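You operate a simulated robot arm through the tools that you are given. There is no shell and no other tool. Be economical: measure what you need, move in short steps, check, and stop when the job is done.

Carry out the task below with a simulated robot arm. There is one attempt and no reset: what you move stays moved.

Task
Put things in order on the top of the grey table. At the end: the green hose coupling stands where the gold padlock stood; the green round brush stands where the cream brush stood; the gold padlock stands on top of the orange pad; the cream brush stands where the green hose coupling stood; the yellow sponge is on the square grey saucer; whatever was shut is shut again. Leave all else as you found it, and nothing knocked over.
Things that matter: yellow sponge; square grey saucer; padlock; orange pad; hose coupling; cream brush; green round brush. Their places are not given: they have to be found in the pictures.

The check looks at the end state, three seconds after you hand in, the way a careful person would. Anything else that was tipped, shoved, dropped, spilled or broken makes it a failure.

Robot
A 7-joint arm with a two-finger parallel gripper, fixed in place. Base frame: the origin is at the foot of the arm, x ahead of it, y to its left, z up; the work surface is at about z = 0.8. Readings come in m, degrees, newtons and seconds.
With the tool pointing down near the work surface it reaches from about 0.3 to 0.7 m from the base axis. Its first joint turns from -66.0 to 66.0 degrees. Payload 1.57 kg.
Tool frame: the origin (TCP) lies between the finger pads and is the grasp point; the fingertips stand 0.03 m ahead of it; z points along the fingers, y is the line along which they close. Largest opening 0.11 m; finger width 0.024, thickness 0.012; the body of the gripper, 0.048 by 0.112 m, starts 0.078 m behind the TCP.
Orientation is that of the tool frame in the base frame, as a unit quaternion [x, y, z, w]. With the fingers straight down and closing along the base's y, the tool's x points along the base's -x, its y along +y and its z along -z.

Tools
- The arm moves only by the tool play_rows. Its argument "steps" is a list of rows, each an object (a shift or turn left out is 0, a gripper value left out holds the last) with "dp": the shift along the tool's x, y, z in m, a list of three; "dr": the turn, a rotation vector about the tool's x, y, z in degrees, a list of three; "jaw": the closure, from 0 (fully open) to 1 (shut). In form: [{"dp": [tx, ty, tz], "dr": [ax, ay, az], "jaw": jaw}, ...]. A call has 1 to 20 rows; each row is the pose to reach, as a shift and turn from the pose commanded when the call began, along the tool's axes at that moment. Rows are played at 5 a second. More than 0.05 m and 8.6 degrees between two rows, or a gripper value outside its range, and nothing of the call is played. A pose out of reach is approached as far as the arm can. The call stops where the force on the tool passes 40 N (or 10 N more than at its start, if that is more) or the arm is blocked; 0.2 s more then pass. Each finger travels about 0.108 m/s and halts on what it meets, pressing with about 29 N; the grip force reading is that of the motor and also rises with nothing between the fingers. The clock runs only during rows and for 0.2 s after the last one: add rows that repeat a pose to give the fingers time. The reply holds the time, the measured pose of the TCP, the force on the tool along the base axes, the opening and the grip force, in the units named above and with some noise.
- Cameras (640 x 400 px; columns grow to the right, rows downward): "scene" is fixed at [0.1716, -0.4045, 1.3964]; the picture's right is [0.68, -0.73, 0.00], its down [-0.48, -0.44, -0.76] and it looks along [0.55, 0.52, -0.65] (base axes); focal length 311 px, centre (320, 200). "wrist" rides on the gripper at [-0.036, 0, -0.08] in the tool frame; the picture's right is [0.00, -1.00, 0.00], its down [0.97, 0.00, -0.24] and it looks along [0.24, 0.00, 0.97] (tool axes); focal length 218 px, centre (320, 200).
- get_image(camera): a new picture of that camera. No time passes.
- measure_at(camera, pixels): for up to 12 pixels [column, row] of the newest picture of that camera ("zoom" is the newest enlarged one), the place [x, y, z] in the base frame of the surface seen there, good to about 0.002 m. No time passes.
- inspect(camera, box): a new picture of the part [left, top, right, bottom] of that camera's present view, enlarged. No time passes.
- sign_off(): hands the job in; it is judged then, once.

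Work in short steps. Measure before you move; look again where a grasp or a placing could have gone wrong, and mend it. You have 80 turns and 34 pictures in all, those below and enlarged ones among them. Open the gripper and draw the arm clear of the work before you hand the job in, unless the task says otherwise; then end with one line.

The tools are called after "Request:" as a command line: name --argument value ..., lists and objects as JSON in quotes. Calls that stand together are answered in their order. play_rows: Moves the arm, as the interface text tells. Its arguments: {"type":"object","properties":{"steps":{"type":"array"}},"required":["steps"]} The other tools are called the same way: get_image (camera) takes a picture; measure_at (camera, pixels) gives the place of the surface under pixels of a picture; inspect (camera, box) takes an enlarged picture of a part of a camera's view; sign_off () hands the job in.

At the start:

```text
clock: 0.0
ee_pos: [0.4458, 0.1131, 1.1215]
ee_rot: [0.0, 1.0, -0.001, 0.001]
contact_force: [0.0, -0.5, 0.1]
finger_gap: 0.1098
finger_force: 0.0
```

scene: 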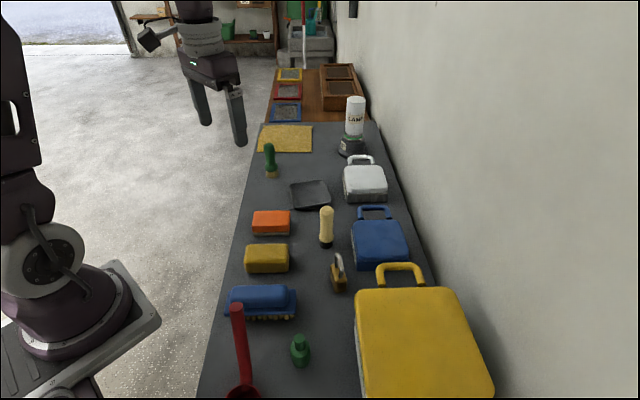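
wrist: 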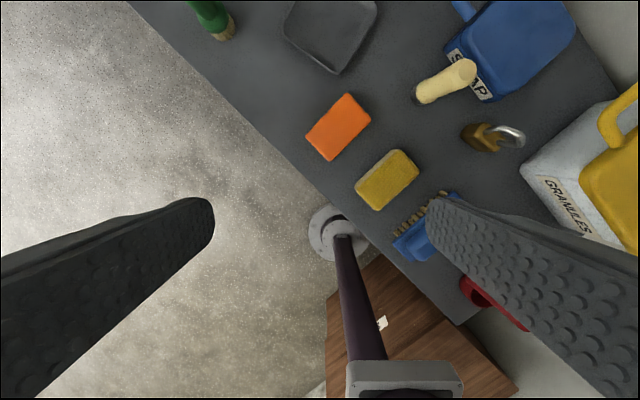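

The scene shows the sponge (267,258), orange pad (271,222), saucer (310,194), cream brush (326,227), padlock (339,273), coupling (300,350) and green brush (270,160). I enlarge the area and measure in it.

Request:
inspect --camera "scene" --box '[200, 130, 420, 268]'

Request:
measure_at --camera "scene" --pixels '[[270, 147], [271, 174], [326, 209], [326, 242], [339, 273], [338, 288], [300, 340], [300, 362], [267, 250], [271, 216], [310, 196], [285, 380]]'

Request:
inspect --camera "scene" --box '[200, 230, 420, 400]'

```text
2.90 times, centred on (310, 199) of scene
```

zoom: 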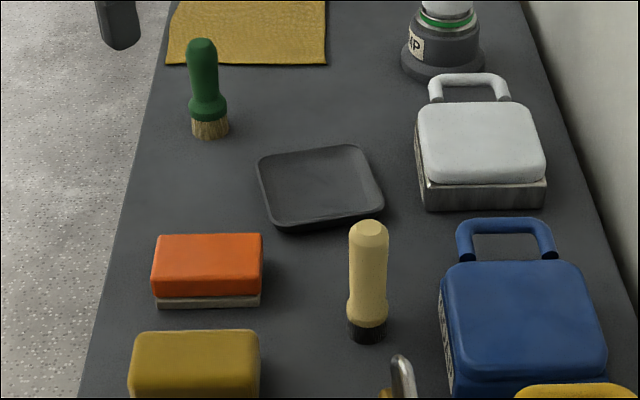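

```text
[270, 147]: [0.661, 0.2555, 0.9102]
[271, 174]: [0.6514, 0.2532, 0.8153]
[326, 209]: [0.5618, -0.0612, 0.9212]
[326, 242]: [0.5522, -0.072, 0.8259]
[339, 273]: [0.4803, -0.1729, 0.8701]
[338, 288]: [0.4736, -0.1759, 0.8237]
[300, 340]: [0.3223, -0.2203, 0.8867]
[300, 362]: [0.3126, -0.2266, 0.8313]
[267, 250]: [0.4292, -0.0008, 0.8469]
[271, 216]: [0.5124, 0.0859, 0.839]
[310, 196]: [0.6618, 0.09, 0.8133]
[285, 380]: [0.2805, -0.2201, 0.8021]
```

```text
2.35 times, centred on (310, 315) of scene
```

zoom: 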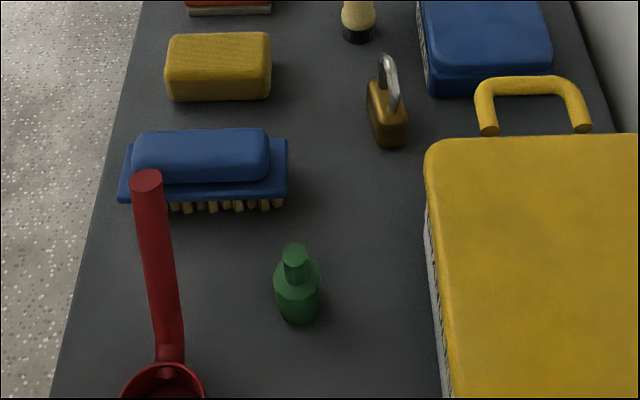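

Measured positions: padlock ≈(0.477,-0.175), coupling ≈(0.317,-0.224), cream brush ≈(0.557,-0.066), green brush ≈(0.655,0.254). I move the hand over the padlock/coupling region at the same height for a top view.

Request:
play_rows --steps '[{"dp": [0.0, -0.05, 0]}, {"dp": [0.01, -0.1, 0]}, {"dp": [0.02, -0.15, 0]}, {"dp": [0.03, -0.2, 0]}, {"dp": [0.04, -0.24, 0]}, {"dp": [0.04, -0.27, 0.0]}, {"dp": [0.04, -0.27, 0.0]}]'

Request:
get_image --camera "wrist"

```text
refused: row 2 steps farther than a row can; nothing moved
```

```text
29 pictures are left
```

wrist: 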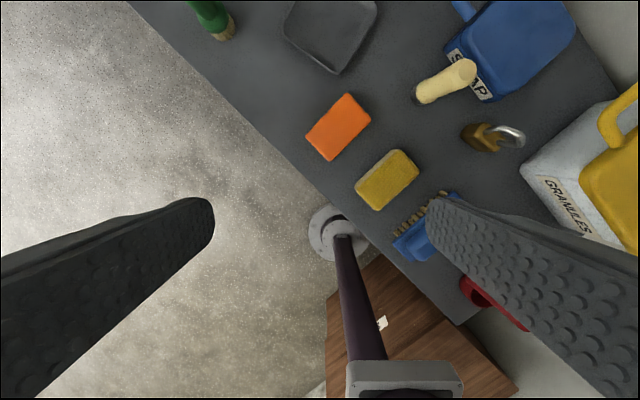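

The row steps were a little over 0.05 m, so nothing moved. I repeat the move with smaller steps.

Request:
play_rows --steps '[{"dp": [0.0, -0.045, 0]}, {"dp": [0.01, -0.09, 0]}, {"dp": [0.02, -0.135, 0]}, {"dp": [0.03, -0.18, 0]}, {"dp": [0.035, -0.225, 0]}, {"dp": [0.04, -0.27, 0.0]}, {"dp": [0.04, -0.27, 0.0]}]'

Request:
get_image --camera "wrist"

```text
clock: 1.6
ee_pos: [0.4055, -0.1557, 1.1215]
ee_rot: [0.0, 1.0, 0.0, 0.0]
contact_force: [0.0, -0.1, -0.1]
finger_gap: 0.1099
finger_force: 0.0
```

```text
28 pictures are left
```

wrist: 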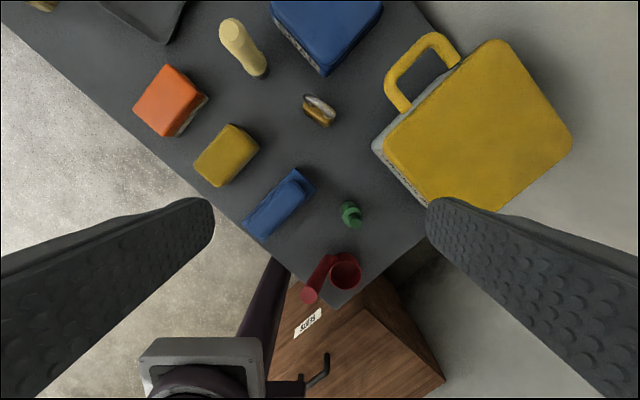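

The padlock is at (319,110) and the coupling at (351,213). I enlarge both and measure.

Request:
inspect --camera "wrist" --box '[270, 70, 382, 140]'

Request:
measure_at --camera "wrist" --pixels '[[345, 206], [352, 213], [358, 220], [310, 97], [322, 103], [332, 109], [306, 108], [325, 120], [430, 150], [404, 160], [290, 120], [350, 130]]'

```text
5.71 times, centred on (326, 105) of wrist
```

zoom: 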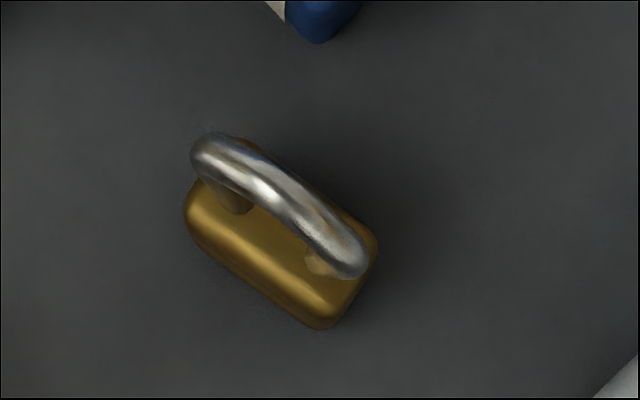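

```text
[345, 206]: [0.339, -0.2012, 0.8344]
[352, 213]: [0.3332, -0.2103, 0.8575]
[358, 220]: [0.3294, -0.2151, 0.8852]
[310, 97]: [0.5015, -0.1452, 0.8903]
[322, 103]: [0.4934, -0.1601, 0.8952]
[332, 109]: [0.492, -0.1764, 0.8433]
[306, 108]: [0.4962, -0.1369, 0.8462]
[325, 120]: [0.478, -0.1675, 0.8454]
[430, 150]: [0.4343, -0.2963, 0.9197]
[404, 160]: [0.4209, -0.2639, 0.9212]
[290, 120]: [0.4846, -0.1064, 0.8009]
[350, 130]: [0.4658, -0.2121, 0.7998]
```

I measure the padlock body corners, and shackle, in the enlarged view.

Request:
measure_at --camera "zoom" --pixels '[[195, 200], [200, 235], [310, 315], [335, 310], [370, 250], [362, 235], [280, 252], [205, 150], [275, 195], [350, 262], [245, 255], [260, 235]]'

Request:
inspect --camera "wrist" --box '[310, 185, 390, 235]'

```text
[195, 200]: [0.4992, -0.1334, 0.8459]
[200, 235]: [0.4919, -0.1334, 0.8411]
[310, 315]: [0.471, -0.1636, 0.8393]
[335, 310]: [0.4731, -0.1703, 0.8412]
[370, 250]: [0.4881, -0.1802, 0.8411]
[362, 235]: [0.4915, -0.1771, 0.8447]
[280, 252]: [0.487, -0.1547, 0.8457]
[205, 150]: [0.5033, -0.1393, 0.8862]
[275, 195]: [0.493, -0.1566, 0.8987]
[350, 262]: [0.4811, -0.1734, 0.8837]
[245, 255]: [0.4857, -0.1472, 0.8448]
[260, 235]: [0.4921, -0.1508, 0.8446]
```

```text
8.00 times, centred on (350, 210) of wrist
```

zoom: 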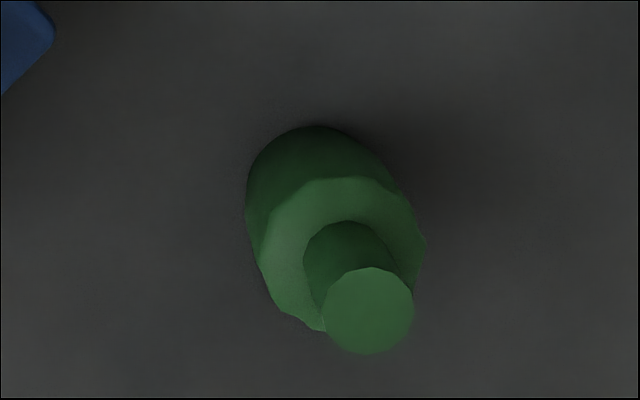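

Padlock: centre ≈(0.491,-0.156), long axis at 57° from x, body top 0.846, shackle top 0.899. I measure the coupling in the zoom, and the pad, sponge and cream brush in the wrist view.

Request:
measure_at --camera "zoom" --pixels '[[368, 310], [325, 310], [410, 310], [340, 205], [265, 260], [310, 325], [418, 240], [250, 190], [310, 130], [290, 290]]'

Request:
measure_at --camera "wrist" --pixels '[[167, 68], [138, 106], [172, 133], [203, 100], [168, 100], [230, 126], [256, 148], [222, 185], [197, 165], [227, 155], [231, 25], [258, 72]]'

Request:
inspect --camera "wrist" --box '[120, 0, 312, 120]'

```text
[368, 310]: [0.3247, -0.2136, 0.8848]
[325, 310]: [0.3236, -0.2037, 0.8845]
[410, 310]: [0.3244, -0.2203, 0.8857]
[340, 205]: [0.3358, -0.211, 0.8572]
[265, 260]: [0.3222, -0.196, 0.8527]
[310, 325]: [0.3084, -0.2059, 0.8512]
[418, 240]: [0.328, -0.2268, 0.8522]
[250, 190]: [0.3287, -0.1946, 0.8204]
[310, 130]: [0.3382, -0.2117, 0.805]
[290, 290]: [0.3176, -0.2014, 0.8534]
```

```text
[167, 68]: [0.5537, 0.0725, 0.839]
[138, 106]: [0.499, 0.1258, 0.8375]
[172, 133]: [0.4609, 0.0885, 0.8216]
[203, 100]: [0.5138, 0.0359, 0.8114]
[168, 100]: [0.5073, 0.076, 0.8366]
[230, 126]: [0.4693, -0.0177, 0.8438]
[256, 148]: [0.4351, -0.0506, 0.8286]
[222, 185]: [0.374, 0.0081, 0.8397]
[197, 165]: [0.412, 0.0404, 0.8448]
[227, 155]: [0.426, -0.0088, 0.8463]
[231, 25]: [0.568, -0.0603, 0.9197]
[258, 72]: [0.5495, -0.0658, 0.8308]
```

```text
3.33 times, centred on (216, 60) of wrist
```

zoom: 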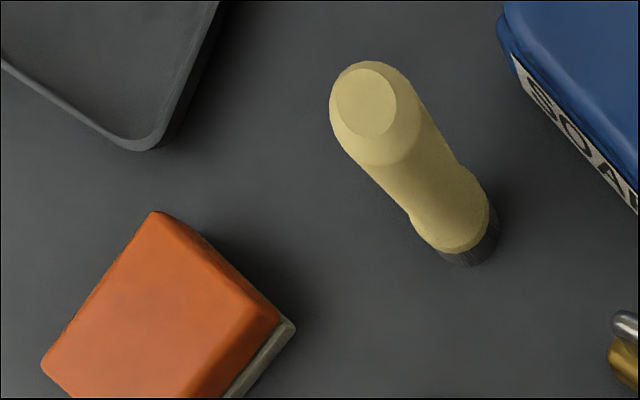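

Coupling ≈(0.3235,-0.2115), pad centre ≈(0.507,0.081) top 0.8385, sponge ≈(0.4225,-0.005). I go above the padlock, turning 57° so that the fingers close across its thickness, jaw part-closed.

Request:
play_rows --steps '[{"dp": [-0.0122, 0, 0.021], "dr": [0, 0, -8], "jaw": 0.3}, {"dp": [-0.0244, 0, 0.043], "dr": [0, 0, -16]}, {"dp": [-0.0366, 0, 0.065], "dr": [0, 0, -24]}, {"dp": [-0.0488, 0, 0.086], "dr": [0, 0, -32]}, {"dp": [-0.061, 0, 0.108], "dr": [0, 0, -40]}, {"dp": [-0.0733, 0, 0.13], "dr": [0, 0, -48]}, {"dp": [-0.0855, -0.0003, 0.1515], "dr": [0, 0, -56.5]}, {"dp": [-0.0855, -0.0003, 0.1515], "dr": [0, 0, -57]}, {"dp": [-0.0855, -0.0003, 0.1515], "dr": [0, 0, -57]}]'

Request:
get_image --camera "wrist"

```text
clock: 3.6
ee_pos: [0.4915, -0.158, 0.9693]
ee_rot: [-0.477, 0.879, 0.0, 0.0]
contact_force: [0.4, 0.5, -0.5]
finger_gap: 0.077
finger_force: 0.0
```

```text
24 pictures are left
```

wrist: 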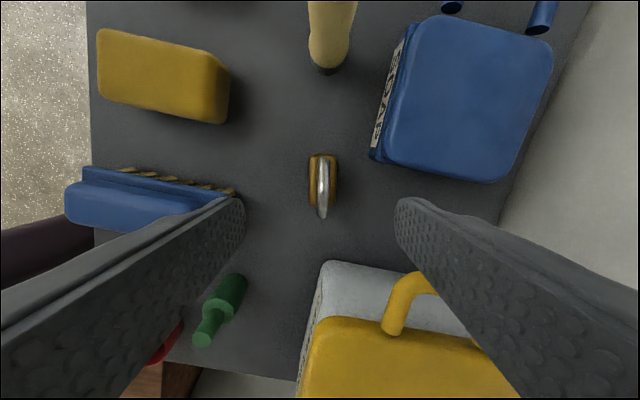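

The padlock is straight between the fingers at (322,183), aligned. I check its body edges to fix the descent point.

Request:
measure_at --camera "wrist" --pixels '[[311, 180], [334, 175], [313, 158], [331, 158], [313, 204], [335, 200], [323, 160], [323, 215], [325, 185]]'

```text
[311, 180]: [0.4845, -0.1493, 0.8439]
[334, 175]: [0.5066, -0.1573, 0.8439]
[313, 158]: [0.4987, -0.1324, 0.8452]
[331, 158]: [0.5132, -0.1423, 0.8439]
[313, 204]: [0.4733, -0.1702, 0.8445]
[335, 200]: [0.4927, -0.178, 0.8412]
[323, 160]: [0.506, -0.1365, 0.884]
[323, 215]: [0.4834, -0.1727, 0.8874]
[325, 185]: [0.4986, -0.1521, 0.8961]
```

Body centre ≈(0.4945,-0.1557); I shift slightly, descend to z≈0.836 and close.

Request:
play_rows --steps '[{"dp": [-0.0036, -0.0013, 0.04]}, {"dp": [-0.0036, -0.0013, 0.08]}, {"dp": [-0.0036, -0.0013, 0.11]}, {"dp": [-0.0036, -0.0013, 0.133]}, {"dp": [-0.0036, -0.0013, 0.133]}, {"dp": [-0.0036, -0.0013, 0.133], "jaw": 1}, {"dp": [-0.0036, -0.0013, 0.133]}, {"dp": [-0.0036, -0.0013, 0.133]}, {"dp": [-0.0036, -0.0013, 0.133]}]'

```text
clock: 5.6
ee_pos: [0.4941, -0.154, 0.8365]
ee_rot: [-0.478, 0.879, 0.0, 0.0]
contact_force: [-0.6, -0.1, 0.6]
finger_gap: 0.0275
finger_force: 29.1
```

Gripped (gap 0.0275). I lift 0.16 m, then carry it over the orange pad while turning 101° so its length runs along the pad's.

Request:
play_rows --steps '[{"dp": [0, 0, -0.04]}, {"dp": [0, 0, -0.08]}, {"dp": [0, 0, -0.12]}, {"dp": [0, 0, -0.16]}, {"dp": [-0.0157, 0.0091, -0.16], "dr": [0, 0, 7.8]}, {"dp": [-0.0315, 0.0182, -0.16], "dr": [0, 0, 15.6]}, {"dp": [-0.0472, 0.0272, -0.16], "dr": [0, 0, 23.4]}, {"dp": [-0.063, 0.0363, -0.16], "dr": [0, 0, 31.2]}, {"dp": [-0.0787, 0.0454, -0.16], "dr": [0, 0, 39]}, {"dp": [-0.0944, 0.0545, -0.16], "dr": [0, 0, 46.8]}, {"dp": [-0.1102, 0.0635, -0.16], "dr": [0, 0, 54.6]}, {"dp": [-0.1259, 0.0726, -0.16], "dr": [0, 0, 62.4]}, {"dp": [-0.1416, 0.0817, -0.16], "dr": [0, 0, 70.2]}, {"dp": [-0.1574, 0.0908, -0.16], "dr": [0, 0, 78]}, {"dp": [-0.1731, 0.0998, -0.16], "dr": [0, 0, 85.8]}, {"dp": [-0.1889, 0.1089, -0.16], "dr": [0, 0, 93.6]}, {"dp": [-0.2046, 0.118, -0.16], "dr": [0, 0, 101]}, {"dp": [-0.2046, 0.118, -0.16], "dr": [0, 0, 101]}]'

Request:
get_image --camera "wrist"

```text
clock: 9.4
ee_pos: [0.5068, 0.083, 0.9964]
ee_rot: [0.375, 0.927, 0.0, 0.0]
contact_force: [0.1, -0.3, -2.2]
finger_gap: 0.028
finger_force: 29.5
```

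```text
23 pictures are left
```

wrist: 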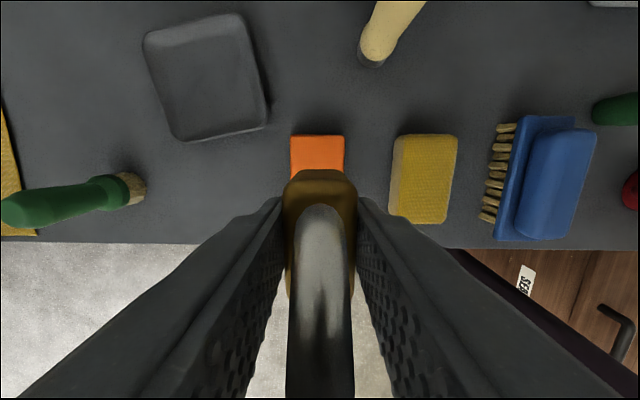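

The pad is at (318,155) aligned with the hand. I measure pad, saucer, green brush and cream brush from here.

Request:
measure_at --camera "wrist" --pixels '[[293, 140], [341, 140], [293, 178], [342, 178], [146, 40], [235, 17], [265, 110], [180, 138], [205, 80], [383, 40], [120, 190], [15, 210]]'

Request:
inspect --camera "wrist" --box '[0, 0, 448, 280]'

```text
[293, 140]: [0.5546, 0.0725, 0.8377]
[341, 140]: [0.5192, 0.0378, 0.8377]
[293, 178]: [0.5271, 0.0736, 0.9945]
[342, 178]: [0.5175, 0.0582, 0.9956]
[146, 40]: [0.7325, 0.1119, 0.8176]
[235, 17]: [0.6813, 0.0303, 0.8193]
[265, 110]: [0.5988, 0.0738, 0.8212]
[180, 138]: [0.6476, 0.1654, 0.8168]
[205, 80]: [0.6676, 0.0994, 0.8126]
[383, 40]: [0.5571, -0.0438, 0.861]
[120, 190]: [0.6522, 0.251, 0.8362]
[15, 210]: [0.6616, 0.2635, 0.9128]
```

```text
1.43 times, centred on (224, 140) of wrist
```

zoom: 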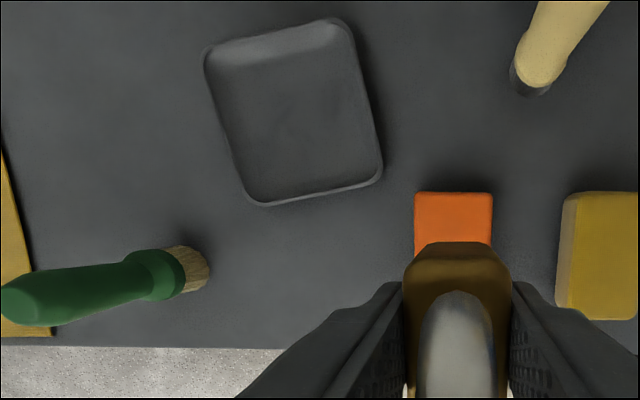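

The padlock hangs over the pad's middle (pad centre ≈(0.509,0.082)). I lower it to just touching and release.

Request:
play_rows --steps '[{"dp": [-0.0014, 0.0014, 0.04]}, {"dp": [-0.0014, 0.0014, 0.08]}, {"dp": [-0.0014, 0.0014, 0.105]}, {"dp": [-0.0014, 0.0014, 0.115]}, {"dp": [-0.0014, 0.0014, 0.121]}, {"dp": [-0.0014, 0.0014, 0.121]}]'

Request:
inspect --camera "scene" --box '[220, 170, 332, 240]'

```text
clock: 10.8
ee_pos: [0.5087, 0.0814, 0.8756]
ee_rot: [0.374, 0.927, 0.001, 0.0]
contact_force: [-0.3, -0.4, -2.4]
finger_gap: 0.0278
finger_force: 29.2
```

```text
5.71 times, centred on (276, 205) of scene
```

zoom: 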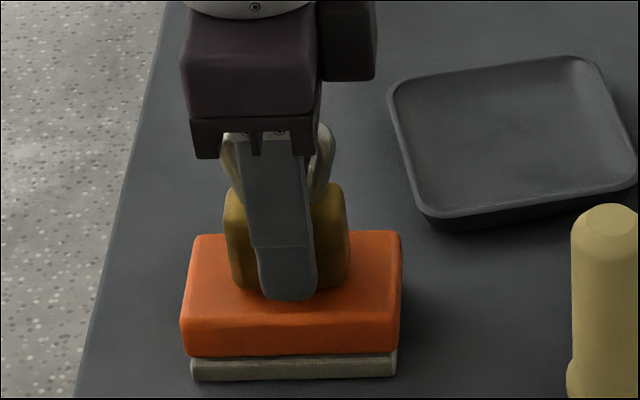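

The padlock is just above the pad centre, weight still on the tool. I lower it 1.5 mm, open, and rise.

Request:
play_rows --steps '[{"dp": [0, 0, 0.0015]}, {"dp": [0, 0, 0.0015]}, {"dp": [0, 0, 0.0015], "jaw": 0.5}, {"dp": [0, 0, 0.0015]}, {"dp": [0, 0, 0.0015]}, {"dp": [0, 0, -0.02]}, {"dp": [0, 0, -0.06]}, {"dp": [0, 0, -0.1]}, {"dp": [0, 0, -0.135]}, {"dp": [0, 0, -0.135]}]'

Request:
get_image --camera "wrist"

```text
clock: 13.0
ee_pos: [0.508, 0.0817, 1.011]
ee_rot: [0.375, 0.927, -0.001, 0.0]
contact_force: [0.4, 0.4, 1.1]
finger_gap: 0.0549
finger_force: 0.0
```

```text
20 pictures are left
```

wrist: 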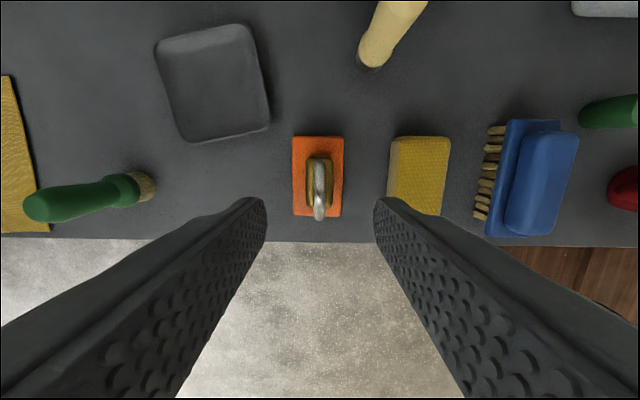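

The padlock stands centred on the pad. Next I go above the coupling at (0.3235,-0.2115), same turn.

Request:
play_rows --steps '[{"dp": [-0.0087, -0.0424, 0]}, {"dp": [-0.0175, -0.0848, 0]}, {"dp": [-0.0262, -0.1272, 0]}, {"dp": [-0.035, -0.1696, 0]}, {"dp": [-0.0437, -0.212, 0]}, {"dp": [-0.0524, -0.2544, 0]}, {"dp": [-0.0612, -0.2968, 0]}, {"dp": [-0.0699, -0.3392, 0]}, {"dp": [-0.0699, -0.3392, 0], "jaw": 0.4}]'

Request:
get_image --camera "wrist"

```text
clock: 15.0
ee_pos: [0.3228, -0.2134, 1.0122]
ee_rot: [0.375, 0.927, 0.0, 0.0]
contact_force: [0.1, -0.7, 0.2]
finger_gap: 0.066
finger_force: 0.0
```

```text
19 pictures are left
```

wrist: 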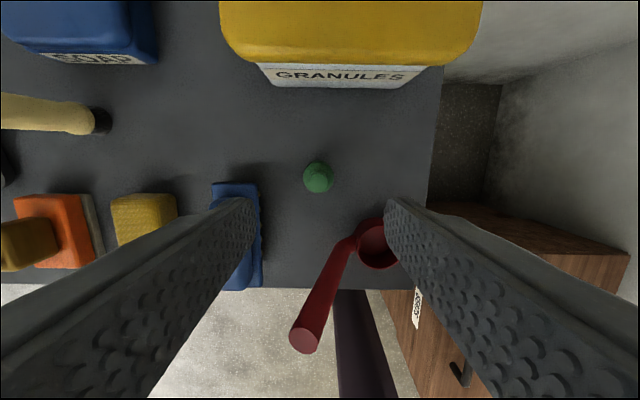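

The coupling is at (318,178); the red ladle's handle rises near (303,340), and the hand must miss it. I measure these.

Request:
measure_at --camera "wrist" --pixels '[[318, 172], [304, 178], [332, 178], [318, 163], [318, 191], [303, 340], [318, 300], [335, 265], [357, 228], [362, 250], [255, 190], [260, 250]]'

Request:
inspect --camera "wrist" --box '[240, 140, 400, 240]'

```text
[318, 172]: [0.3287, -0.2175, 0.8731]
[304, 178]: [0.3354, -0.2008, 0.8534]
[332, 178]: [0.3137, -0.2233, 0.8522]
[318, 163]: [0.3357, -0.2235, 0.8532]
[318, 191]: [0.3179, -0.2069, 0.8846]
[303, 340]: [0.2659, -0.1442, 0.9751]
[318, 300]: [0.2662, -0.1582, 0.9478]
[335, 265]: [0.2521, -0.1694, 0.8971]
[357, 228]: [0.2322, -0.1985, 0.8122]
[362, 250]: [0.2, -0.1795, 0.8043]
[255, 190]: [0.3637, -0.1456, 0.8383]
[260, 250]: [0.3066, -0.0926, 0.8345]
```

```text
4.00 times, centred on (320, 190) of wrist
```

zoom: 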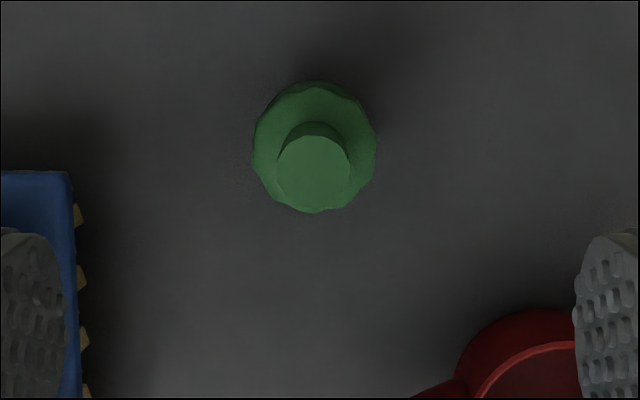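

Coupling centre ≈(0.3246,-0.212); the ladle handle is 0.089 m off along tool x, so the hand clears it. I descend to z≈0.836 and close.

Request:
play_rows --steps '[{"dp": [-0.001, 0, 0.045]}, {"dp": [-0.001, 0, 0.09]}, {"dp": [-0.001, 0, 0.13]}, {"dp": [-0.001, 0, 0.16]}, {"dp": [-0.001, 0, 0.175]}, {"dp": [-0.001, 0, 0.175]}, {"dp": [-0.001, 0, 0.175], "jaw": 1}, {"dp": [-0.001, 0, 0.175]}, {"dp": [-0.001, 0, 0.175]}, {"dp": [-0.001, 0, 0.175]}]'

```text
clock: 17.2
ee_pos: [0.324, -0.2102, 0.8349]
ee_rot: [0.375, 0.927, -0.001, 0.0]
contact_force: [-0.2, 0.0, -0.2]
finger_gap: 0.0334
finger_force: 28.8
```

Gripped (0.0334). I lift, carry it to the padlock's old place (0.4945,-0.1557) and stop just above the table.

Request:
play_rows --steps '[{"dp": [0, 0, -0.045]}, {"dp": [0, 0, -0.09]}, {"dp": [0, 0, -0.13]}, {"dp": [-0.0208, 0.0398, -0.13]}, {"dp": [-0.0416, 0.0795, -0.13]}, {"dp": [-0.0624, 0.1193, -0.13]}, {"dp": [-0.0832, 0.159, -0.13]}, {"dp": [-0.0832, 0.159, -0.13]}, {"dp": [-0.0832, 0.159, -0.09]}, {"dp": [-0.0832, 0.159, -0.05]}, {"dp": [-0.0832, 0.159, -0.02]}, {"dp": [-0.0832, 0.159, -0.003]}, {"dp": [-0.0832, 0.159, -0.003]}]'

Request:
inspect --camera "scene" --box '[270, 220, 400, 301]'

```text
clock: 20.0
ee_pos: [0.4938, -0.1546, 0.8373]
ee_rot: [0.375, 0.927, 0.0, 0.0]
contact_force: [-0.6, -0.1, -0.5]
finger_gap: 0.0335
finger_force: 28.5
```

```text
4.92 times, centred on (335, 260) of scene
```

zoom: 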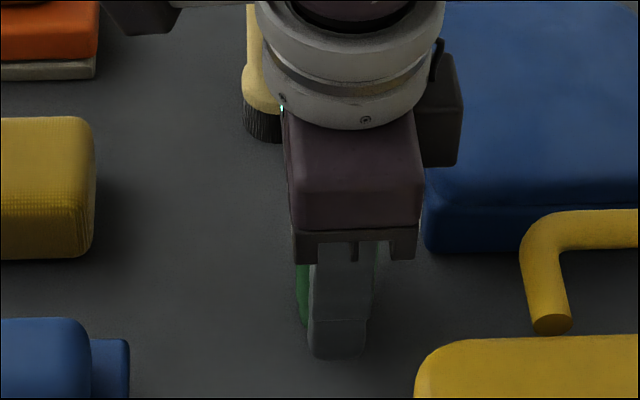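

It hangs ~3 mm up at the right place. I set it down, open to 0.06 m and rise.

Request:
play_rows --steps '[{"dp": [0, 0, 0.003]}, {"dp": [0, 0, 0.0035]}, {"dp": [0, 0, 0.0035], "jaw": 0.45}, {"dp": [0, 0, 0.0035]}, {"dp": [0, 0, 0.0035]}, {"dp": [0, 0, -0.03]}, {"dp": [0, 0, -0.07]}, {"dp": [0, 0, -0.11]}, {"dp": [0, 0, -0.15]}, {"dp": [0, 0, -0.19]}, {"dp": [0, 0, -0.19]}]'

Request:
get_image --camera "wrist"

```text
clock: 22.4
ee_pos: [0.4947, -0.1554, 1.0273]
ee_rot: [0.375, 0.927, 0.0, -0.001]
contact_force: [0.2, -0.6, -0.9]
finger_gap: 0.0606
finger_force: 0.0
```

```text
16 pictures are left
```

wrist: 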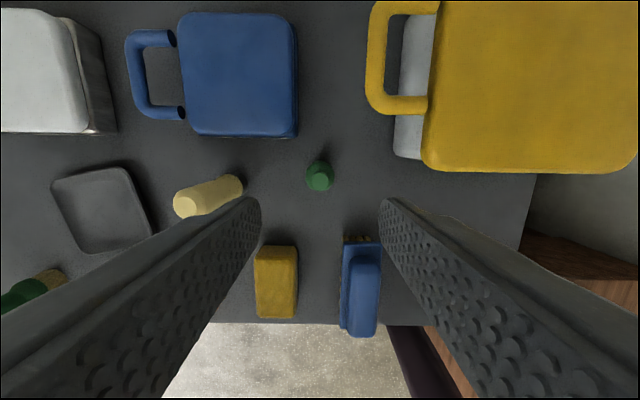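

The coupling stands at (319,176) in the right place. I move above the cream brush, about (0.563,-0.062), a little higher.

Request:
play_rows --steps '[{"dp": [0.004, 0.03, -0.025]}, {"dp": [0.008, 0.06, -0.025]}, {"dp": [0.012, 0.09, -0.025]}, {"dp": [0.0159, 0.115, -0.025]}, {"dp": [0.0159, 0.115, -0.025]}]'

Request:
get_image --camera "wrist"

```text
clock: 23.6
ee_pos: [0.5626, -0.0597, 1.0534]
ee_rot: [0.374, 0.927, 0.0, 0.0]
contact_force: [0.4, -0.7, 0.2]
finger_gap: 0.0607
finger_force: 0.1
```

```text
15 pictures are left
```

wrist: 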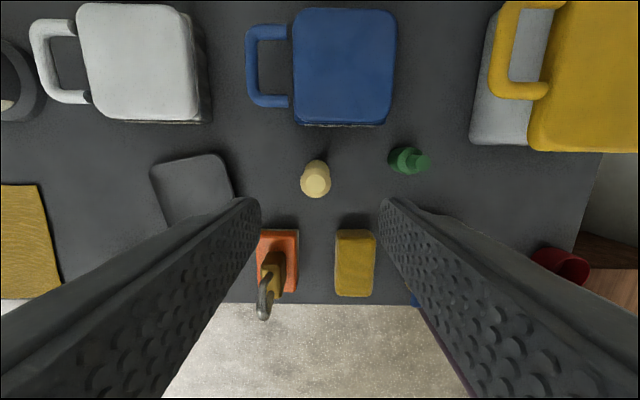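

I measure the cream brush top (315,180) and shaft, its surroundings, and the saucer corners again.

Request:
measure_at --camera "wrist" --pixels '[[315, 182], [304, 182], [328, 182], [315, 172], [315, 194], [303, 170], [330, 168], [317, 162], [258, 32], [375, 125], [290, 105], [278, 265]]'

Request:
inspect --camera "wrist" --box '[275, 150, 355, 200]'

```text
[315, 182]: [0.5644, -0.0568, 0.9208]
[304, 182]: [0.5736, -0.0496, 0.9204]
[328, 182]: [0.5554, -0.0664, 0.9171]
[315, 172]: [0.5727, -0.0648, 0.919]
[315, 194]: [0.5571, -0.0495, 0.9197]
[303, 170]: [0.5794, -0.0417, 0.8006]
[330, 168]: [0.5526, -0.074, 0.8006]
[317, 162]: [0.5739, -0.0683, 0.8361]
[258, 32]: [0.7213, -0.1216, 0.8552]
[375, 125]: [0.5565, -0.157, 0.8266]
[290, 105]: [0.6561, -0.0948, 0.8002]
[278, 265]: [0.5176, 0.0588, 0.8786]
```

```text
8.00 times, centred on (315, 175) of wrist
```

zoom: 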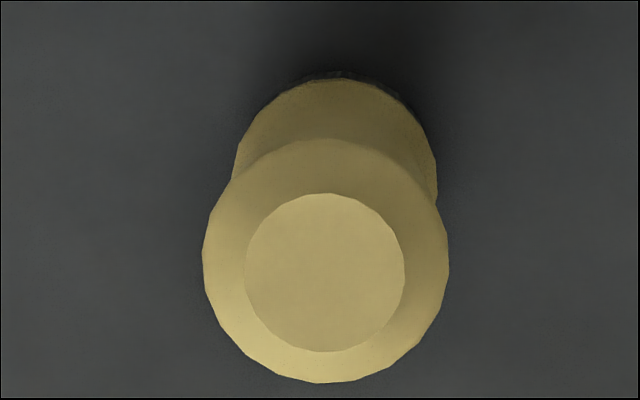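

Brush axis ≈(0.5645,-0.0575), top 0.921. I shift a few mm, descend to z≈0.868 and close.

Request:
play_rows --steps '[{"dp": [0.002, 0.0043, 0.02]}, {"dp": [0.002, 0.0043, 0.06]}, {"dp": [0.002, 0.0043, 0.1]}, {"dp": [0.002, 0.0043, 0.14]}, {"dp": [0.002, 0.0043, 0.17]}, {"dp": [0.002, 0.0043, 0.186]}, {"dp": [0.002, 0.0043, 0.186]}, {"dp": [0.002, 0.0043, 0.186], "jaw": 1}, {"dp": [0.002, 0.0043, 0.186]}, {"dp": [0.002, 0.0043, 0.186]}, {"dp": [0.002, 0.0043, 0.186]}]'

```text
clock: 26.0
ee_pos: [0.563, -0.0566, 0.8672]
ee_rot: [0.375, 0.927, 0.0, 0.0]
contact_force: [0.5, -0.9, 0.4]
finger_gap: 0.0342
finger_force: 29.3
```

Gripped (0.034). I lift 0.16 m and carry it above the coupling's old place (0.3246,-0.212).

Request:
play_rows --steps '[{"dp": [0, 0, -0.04]}, {"dp": [0, 0, -0.08]}, {"dp": [0, 0, -0.12]}, {"dp": [0, 0, -0.16]}, {"dp": [0.0081, -0.0347, -0.16]}, {"dp": [0.0163, -0.0695, -0.16]}, {"dp": [0.0244, -0.1042, -0.16]}, {"dp": [0.0326, -0.1389, -0.16]}, {"dp": [0.0407, -0.1736, -0.16]}, {"dp": [0.0488, -0.2084, -0.16]}, {"dp": [0.057, -0.2431, -0.16]}, {"dp": [0.0651, -0.2778, -0.16]}, {"dp": [0.0651, -0.2778, -0.16]}, {"dp": [0.0651, -0.2778, -0.12]}, {"dp": [0.0651, -0.2778, -0.08]}, {"dp": [0.0651, -0.2778, -0.04]}, {"dp": [0.0651, -0.2778, -0.015]}, {"dp": [0.0651, -0.2778, -0.003]}, {"dp": [0.0651, -0.2778, -0.003]}]'

Request:
inspect --camera "scene" --box '[200, 250, 440, 400]'

```text
clock: 30.0
ee_pos: [0.3242, -0.2112, 0.8696]
ee_rot: [0.375, 0.927, -0.001, 0.0]
contact_force: [-0.3, -0.1, -1.2]
finger_gap: 0.034
finger_force: 29.8
```

```text
2.67 times, centred on (320, 325) of scene
```

zoom: 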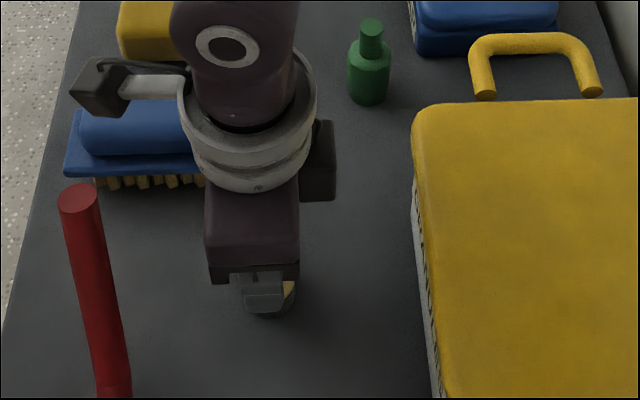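

Clear of the ladle and in place, ~2 mm up. I set it down, open, and rise.

Request:
play_rows --steps '[{"dp": [0, 0, 0.002]}, {"dp": [0, 0, 0.003]}, {"dp": [0, 0, 0.003], "jaw": 0.45}, {"dp": [0, 0, 0.003]}, {"dp": [0, 0, 0.003]}, {"dp": [0, 0, -0.03]}, {"dp": [0, 0, -0.07]}, {"dp": [0, 0, -0.11]}, {"dp": [0, 0, -0.15]}, {"dp": [0, 0, -0.18]}, {"dp": [0, 0, -0.18]}]'

Request:
get_image --camera "wrist"

```text
clock: 32.4
ee_pos: [0.325, -0.2115, 1.051]
ee_rot: [0.375, 0.927, 0.0, -0.001]
contact_force: [0.5, 0.5, -0.1]
finger_gap: 0.0602
finger_force: 0.0
```

```text
12 pictures are left
```

wrist: 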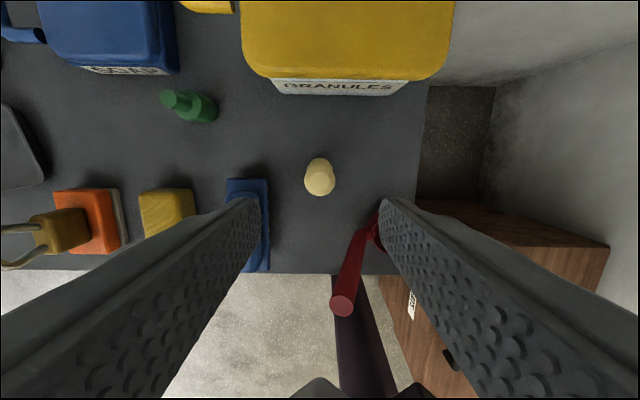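

The cream brush stands at (319,177). I travel over to the green brush, stopping just short at about (0.64,0.235).

Request:
play_rows --steps '[{"dp": [0.0065, 0.0416, 0]}, {"dp": [0.0129, 0.0832, 0]}, {"dp": [0.0194, 0.1248, 0]}, {"dp": [0.0258, 0.1663, 0]}, {"dp": [0.0323, 0.2079, 0]}, {"dp": [0.0387, 0.2495, 0]}, {"dp": [0.0452, 0.2911, 0]}, {"dp": [0.0516, 0.3327, 0]}, {"dp": [0.0581, 0.3743, 0]}, {"dp": [0.0645, 0.4158, 0]}, {"dp": [0.071, 0.4574, 0]}, {"dp": [0.0774, 0.499, 0]}, {"dp": [0.0839, 0.5406, 0]}, {"dp": [0.0839, 0.5406, 0]}]'

Request:
get_image --camera "wrist"

```text
clock: 35.4
ee_pos: [0.6246, 0.2259, 1.049]
ee_rot: [0.374, 0.927, -0.001, 0.0]
contact_force: [-1.4, 0.3, 0.3]
finger_gap: 0.0604
finger_force: 0.2
out of reach, approached as far as the arm can: row 13, 14
```

```text
11 pictures are left
```

wrist: 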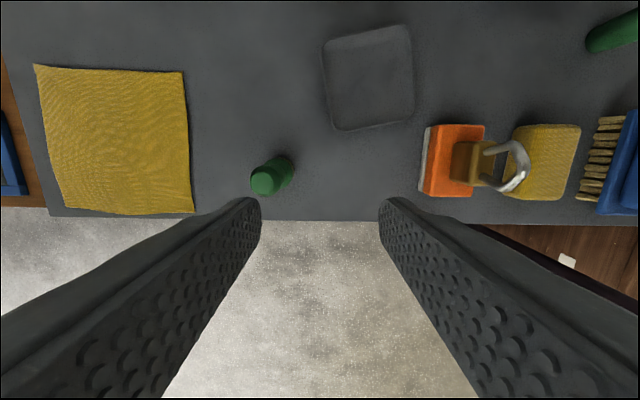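

Reach at this height ends at (0.625,0.226). The green brush is at (270,178); I measure it and the saucer.

Request:
measure_at --camera "wrist" --pixels '[[263, 182], [255, 182], [271, 182], [263, 175], [263, 190], [285, 165], [290, 180], [275, 158], [325, 46], [405, 28], [411, 108], [338, 127]]'

Request:
inspect --camera "wrist" --box '[230, 145, 310, 195]'

```text
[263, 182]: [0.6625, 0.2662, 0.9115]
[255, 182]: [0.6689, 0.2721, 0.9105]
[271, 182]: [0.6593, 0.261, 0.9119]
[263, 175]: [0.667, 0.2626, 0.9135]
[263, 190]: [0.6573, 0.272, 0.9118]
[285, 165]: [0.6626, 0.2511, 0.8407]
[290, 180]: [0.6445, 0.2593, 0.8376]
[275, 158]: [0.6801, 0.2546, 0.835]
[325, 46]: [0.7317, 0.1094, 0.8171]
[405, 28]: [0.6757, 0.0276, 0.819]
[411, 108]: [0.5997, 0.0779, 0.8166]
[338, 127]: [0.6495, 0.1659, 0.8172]
```

```text
8.00 times, centred on (270, 170) of wrist
```

zoom: 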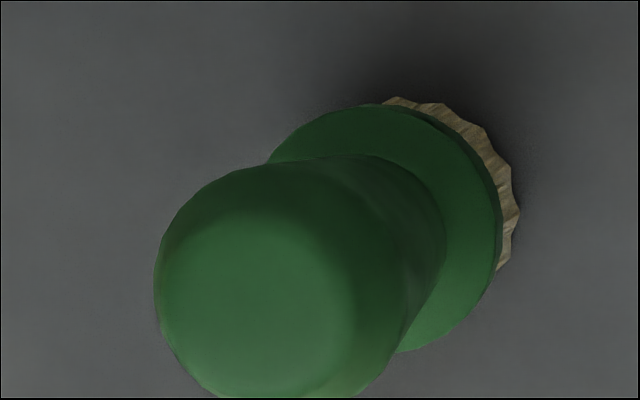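

Green brush axis ≈(0.662,0.266), at 0.713 m, so I'll approach radially at low height with the fingers closing tangentially. First I pull back to about (0.585,0.236), turning 66° and going down to z≈0.95.

Request:
play_rows --steps '[{"dp": [0.0045, -0.0042, 0], "dr": [0, 0, -7.3]}, {"dp": [0.009, -0.0083, 0], "dr": [0, 0, -14.7]}, {"dp": [0.0134, -0.0125, 0], "dr": [0, 0, -22]}, {"dp": [0.0179, -0.0167, 0], "dr": [0, 0, -29.3]}, {"dp": [0.0223, -0.0208, 0], "dr": [0, 0, -36.7]}, {"dp": [0.0268, -0.025, 0.02], "dr": [0, 0, -44]}, {"dp": [0.0313, -0.0292, 0.04], "dr": [0, 0, -51.3]}, {"dp": [0.0357, -0.0333, 0.06], "dr": [0, 0, -58.7]}, {"dp": [0.0402, -0.0375, 0.08], "dr": [0, 0, -66]}, {"dp": [0.0402, -0.0375, 0.1], "dr": [0, 0, -66]}, {"dp": [0.0402, -0.0375, 0.1], "dr": [0, 0, -66]}]'

```text
clock: 37.8
ee_pos: [0.5692, 0.2278, 0.9487]
ee_rot: [-0.191, 0.982, 0.0, 0.0]
contact_force: [0.6, -0.2, -0.3]
finger_gap: 0.0603
finger_force: 0.0
```

The clipped pose was the reference; now at r=0.613 on the brush's bearing (≈21.9°). I descend to z≈0.868 and move outward 0.06 m to test reach.

Request:
play_rows --steps '[{"dp": [0, 0, 0.04], "jaw": 0.35}, {"dp": [0, 0, 0.08]}, {"dp": [-0.03, 0, 0.08]}, {"dp": [-0.06, 0, 0.08]}, {"dp": [-0.06, 0, 0.08]}]'

Request:
get_image --camera "wrist"

```text
clock: 39.0
ee_pos: [0.6268, 0.2483, 0.8683]
ee_rot: [-0.191, 0.982, 0.0, -0.001]
contact_force: [-0.5, 0.1, 0.3]
finger_gap: 0.0714
finger_force: 0.0
```

```text
9 pictures are left
```

wrist: 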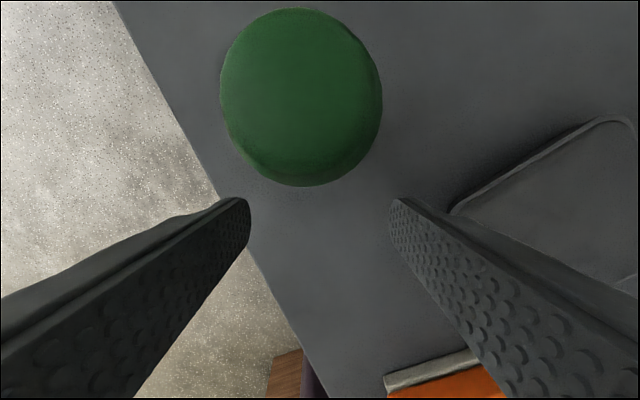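

The brush top is at (301,97), nearly centred between the fingers. I measure its rim to get the remaining offset.

Request:
measure_at --camera "wrist" --pixels '[[226, 95], [376, 95], [300, 95], [300, 15], [300, 180], [300, 140]]'

```text
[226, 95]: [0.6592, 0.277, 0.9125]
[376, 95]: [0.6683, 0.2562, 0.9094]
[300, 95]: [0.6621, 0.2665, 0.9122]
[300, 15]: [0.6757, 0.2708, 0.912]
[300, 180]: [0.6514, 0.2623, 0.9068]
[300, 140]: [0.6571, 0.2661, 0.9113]
```

Axis ≈(0.6635,0.2665): 0.041 m further out and 3 mm sideways. I move there and check the pose reached before closing.

Request:
play_rows --steps '[{"dp": [-0.01, 0.0031, 0]}, {"dp": [-0.025, 0.0031, 0]}, {"dp": [-0.041, 0.0031, 0]}, {"dp": [-0.041, 0.0031, 0]}]'

```text
clock: 40.0
ee_pos: [0.6414, 0.2562, 0.8717]
ee_rot: [-0.191, 0.982, -0.001, -0.001]
contact_force: [1.1, 0.5, 0.3]
finger_gap: 0.0716
finger_force: 0.1
out of reach, approached as far as the arm can: row 2, 3, 4
```

Reach ended at r≈0.69, 24 mm short. I tilt the fingers 12° outward about the closing axis, which brings the wrist inward, then finish the approach at z≈0.876.

Request:
play_rows --steps '[{"dp": [0, 0.0013, -0.004], "dr": [0, -4, 0]}, {"dp": [0, 0.0013, -0.004], "dr": [0, -8, 0]}, {"dp": [0, 0.0013, -0.004], "dr": [0, -12, 0]}, {"dp": [-0.012, 0.0013, -0.004], "dr": [0, -12, 0]}, {"dp": [-0.0244, 0.0013, -0.004], "dr": [0, -12, 0]}, {"dp": [-0.0244, 0.0013, -0.004], "dr": [0, -12, 0]}]'

Request:
get_image --camera "wrist"

```text
clock: 41.4
ee_pos: [0.6625, 0.267, 0.8771]
ee_rot: [-0.19, 0.976, 0.019, 0.102]
contact_force: [0.8, 0.9, 0.3]
finger_gap: 0.0715
finger_force: 0.1
out of reach, approached as far as the arm can: row 1, 2
```

```text
8 pictures are left
```

wrist: 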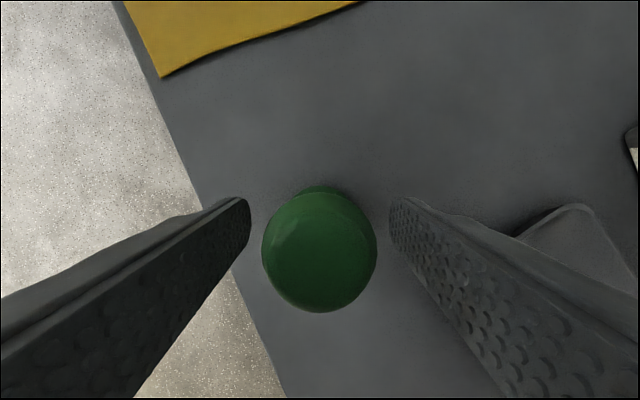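

The brush (320,248) is centred between the fingers and the pose is reached. I close.

Request:
play_rows --steps '[{"jaw": 0.6}, {"jaw": 1}, {"jaw": 1}, {"jaw": 1}, {"jaw": 1}]'

```text
clock: 42.6
ee_pos: [0.6631, 0.268, 0.8769]
ee_rot: [-0.189, 0.976, 0.02, 0.103]
contact_force: [-1.7, 0.5, 0.3]
finger_gap: 0.0385
finger_force: 29.2
```

Gap 0.0385 means the tips hold only the flange at the foot of the handle. I open, go 10 mm lower for a firmer hold of the flange, and close again.

Request:
play_rows --steps '[{"jaw": 0.5}, {"jaw": 0.4}, {"jaw": 0.4}, {"dp": [0.0021, 0, 0.0098]}, {"dp": [0.0021, 0, 0.0098]}, {"dp": [0.0021, 0, 0.0098], "jaw": 1}, {"dp": [0.0021, 0, 0.0098]}, {"dp": [0.0021, 0, 0.0098]}, {"dp": [0.0021, 0, 0.0098]}]'

Request:
inspect --camera "scene" --box '[210, 100, 330, 175]'

```text
clock: 44.6
ee_pos: [0.6631, 0.2669, 0.8662]
ee_rot: [-0.19, 0.976, 0.02, 0.102]
contact_force: [-1.1, 0.2, 0.1]
finger_gap: 0.0398
finger_force: 28.8
```

```text
5.33 times, centred on (270, 138) of scene
```

zoom: 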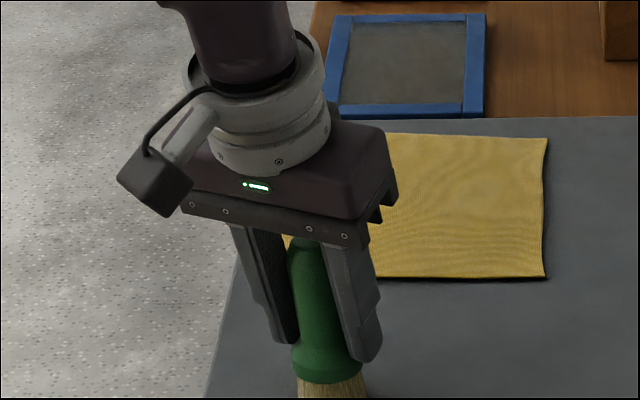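

Firm hold on the flange. I lift while drawing inward, then carry the brush high across to the cream brush's old place (0.5645,-0.0575).

Request:
play_rows --steps '[{"dp": [-0.0025, 0, -0.0117]}, {"dp": [0.02, 0, -0.0502]}, {"dp": [0.042, 0, -0.0907]}, {"dp": [0.0533, 0, -0.134]}, {"dp": [0.045, 0, -0.1731]}, {"dp": [0.0636, -0.0377, -0.1771]}, {"dp": [0.0822, -0.0754, -0.181]}, {"dp": [0.1008, -0.1131, -0.185]}, {"dp": [0.1194, -0.1507, -0.1889]}, {"dp": [0.1379, -0.1884, -0.1929]}, {"dp": [0.1565, -0.2261, -0.1968]}, {"dp": [0.1751, -0.2638, -0.2008]}, {"dp": [0.1751, -0.2638, -0.2008]}]'

```text
clock: 47.4
ee_pos: [0.5641, -0.0563, 1.0256]
ee_rot: [-0.189, 0.976, 0.019, 0.102]
contact_force: [-0.3, 0.7, -0.2]
finger_gap: 0.0398
finger_force: 29.1
```

It arrived exactly. I lower it to ~3 mm above the table and look from the scene camera.

Request:
play_rows --steps '[{"dp": [0.0083, 0, 0.0391]}, {"dp": [0.0166, 0, 0.0783]}, {"dp": [0.025, 0, 0.1174]}, {"dp": [0.0295, 0, 0.1389]}, {"dp": [0.0327, 0, 0.1536]}, {"dp": [0.0327, 0, 0.1536]}]'

Request:
inspect --camera "scene" --box '[250, 160, 410, 260]'

```text
clock: 48.8
ee_pos: [0.563, -0.0572, 0.8684]
ee_rot: [-0.19, 0.976, 0.02, 0.102]
contact_force: [-0.1, 0.2, 0.4]
finger_gap: 0.0396
finger_force: 29.2
```

```text
4.00 times, centred on (330, 210) of scene
```

zoom: 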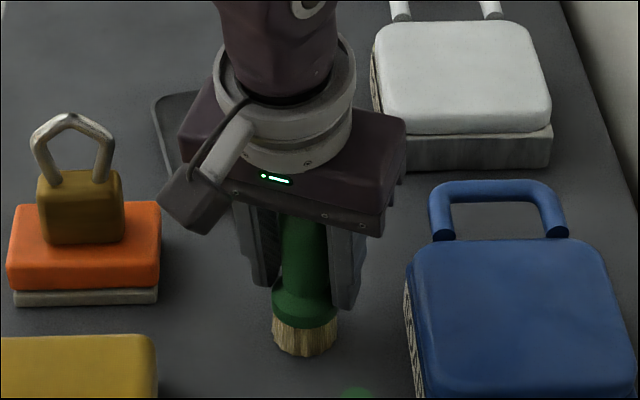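

Upright and just above the table. I set it down, open to ~0.066 m, and rise straight up.

Request:
play_rows --steps '[{"dp": [0.0005, 0, 0.0024]}, {"dp": [0.0005, 0, 0.0028]}, {"dp": [0.0005, 0, 0.0028], "jaw": 0.35}, {"dp": [0.0005, 0, 0.0028]}, {"dp": [0.0005, 0, 0.0028]}, {"dp": [-0.0062, 0, -0.0293]}, {"dp": [-0.0146, 0, -0.0685]}, {"dp": [-0.0229, 0, -0.1076]}, {"dp": [-0.0312, 0, -0.1467]}, {"dp": [-0.0354, 0, -0.1663]}, {"dp": [-0.0354, 0, -0.1663]}]'

```text
clock: 51.2
ee_pos: [0.5634, -0.0577, 1.0404]
ee_rot: [-0.19, 0.976, 0.019, 0.102]
contact_force: [-0.2, -1.0, 0.0]
finger_gap: 0.0717
finger_force: 0.1
```

The brush is released. I return the hand to vertical while moving over the sponge (0.4225,-0.005).

Request:
play_rows --steps '[{"dp": [0.0271, 0.0254, -0.0058], "dr": [0, 3, 0]}, {"dp": [0.0543, 0.0509, -0.0115], "dr": [0, 6, 0]}, {"dp": [0.0814, 0.0763, -0.0173], "dr": [0, 9, 0]}, {"dp": [0.1085, 0.1017, -0.0231], "dr": [0, 12, 0]}, {"dp": [0.1085, 0.1017, -0.0231], "dr": [0, 12, 0]}]'

Request:
play_rows --steps '[{"dr": [0, 0, 8]}, {"dr": [0, 0, 16]}, {"dr": [0, 0, 24]}, {"dr": [0, 0, 32]}, {"dr": [0, 0, 40]}, {"dr": [0, 0, 48]}, {"dr": [0, 0, 56]}, {"dr": [0, 0, 64]}, {"dr": [0, 0, 67]}, {"dr": [0, 0, 67]}]'

Request:
get_image --camera "wrist"

```text
clock: 52.4
ee_pos: [0.4228, -0.0049, 1.039]
ee_rot: [-0.191, 0.982, 0.0, 0.0]
contact_force: [-0.5, 0.6, -0.2]
finger_gap: 0.0716
finger_force: 0.0
```

```text
clock: 54.6
ee_pos: [0.4239, -0.0043, 1.0385]
ee_rot: [0.383, 0.924, 0.0, 0.0]
contact_force: [0.2, 0.2, -0.9]
finger_gap: 0.0714
finger_force: 0.0
```

```text
5 pictures are left
```

wrist: 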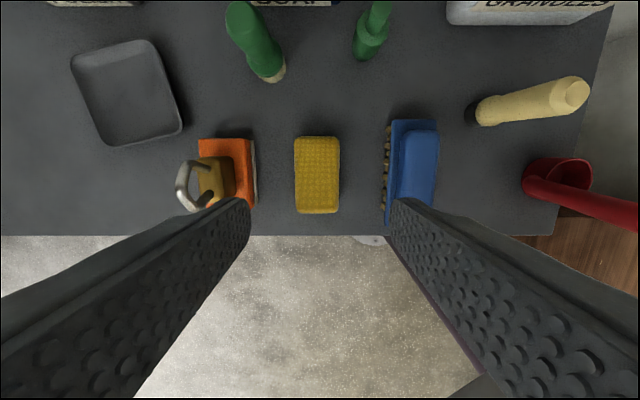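

Everything stands; the sponge is straight at (317,175). I measure its edges and the gaps beside it, plus the saucer's inner floor.

Request:
measure_at --camera "wrist" --pixels '[[297, 175], [337, 175], [317, 140], [317, 210], [255, 175], [386, 175], [125, 95], [100, 70], [150, 60], [160, 115], [115, 125], [90, 90]]'

```text
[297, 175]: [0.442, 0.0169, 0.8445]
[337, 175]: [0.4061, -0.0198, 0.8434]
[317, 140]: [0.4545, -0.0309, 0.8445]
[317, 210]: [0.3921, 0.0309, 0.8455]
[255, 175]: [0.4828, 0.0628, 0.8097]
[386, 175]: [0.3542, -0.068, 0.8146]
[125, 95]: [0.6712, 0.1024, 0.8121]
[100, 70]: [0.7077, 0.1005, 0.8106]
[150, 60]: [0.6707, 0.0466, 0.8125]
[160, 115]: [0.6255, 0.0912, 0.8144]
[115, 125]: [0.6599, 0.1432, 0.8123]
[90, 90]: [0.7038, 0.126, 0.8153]
```

Sponge centre ≈(0.4237,-0.001), width 0.052. I descend to z≈0.842 and grip it.

Request:
play_rows --steps '[{"dp": [0.0022, 0.0029, 0.045]}, {"dp": [0.0022, 0.0029, 0.09]}, {"dp": [0.0022, 0.0029, 0.135]}, {"dp": [0.0022, 0.0029, 0.175]}, {"dp": [0.0022, 0.0029, 0.1975]}, {"dp": [0.0022, 0.0029, 0.1975]}, {"dp": [0.0022, 0.0029, 0.1975], "jaw": 1}, {"dp": [0.0022, 0.0029, 0.1975]}, {"dp": [0.0022, 0.0029, 0.1975]}, {"dp": [0.0022, 0.0029, 0.1975]}]'

```text
clock: 56.8
ee_pos: [0.423, -0.0001, 0.8416]
ee_rot: [0.382, 0.924, 0.0, 0.0]
contact_force: [0.0, -0.1, -0.1]
finger_gap: 0.0571
finger_force: 29.6
```

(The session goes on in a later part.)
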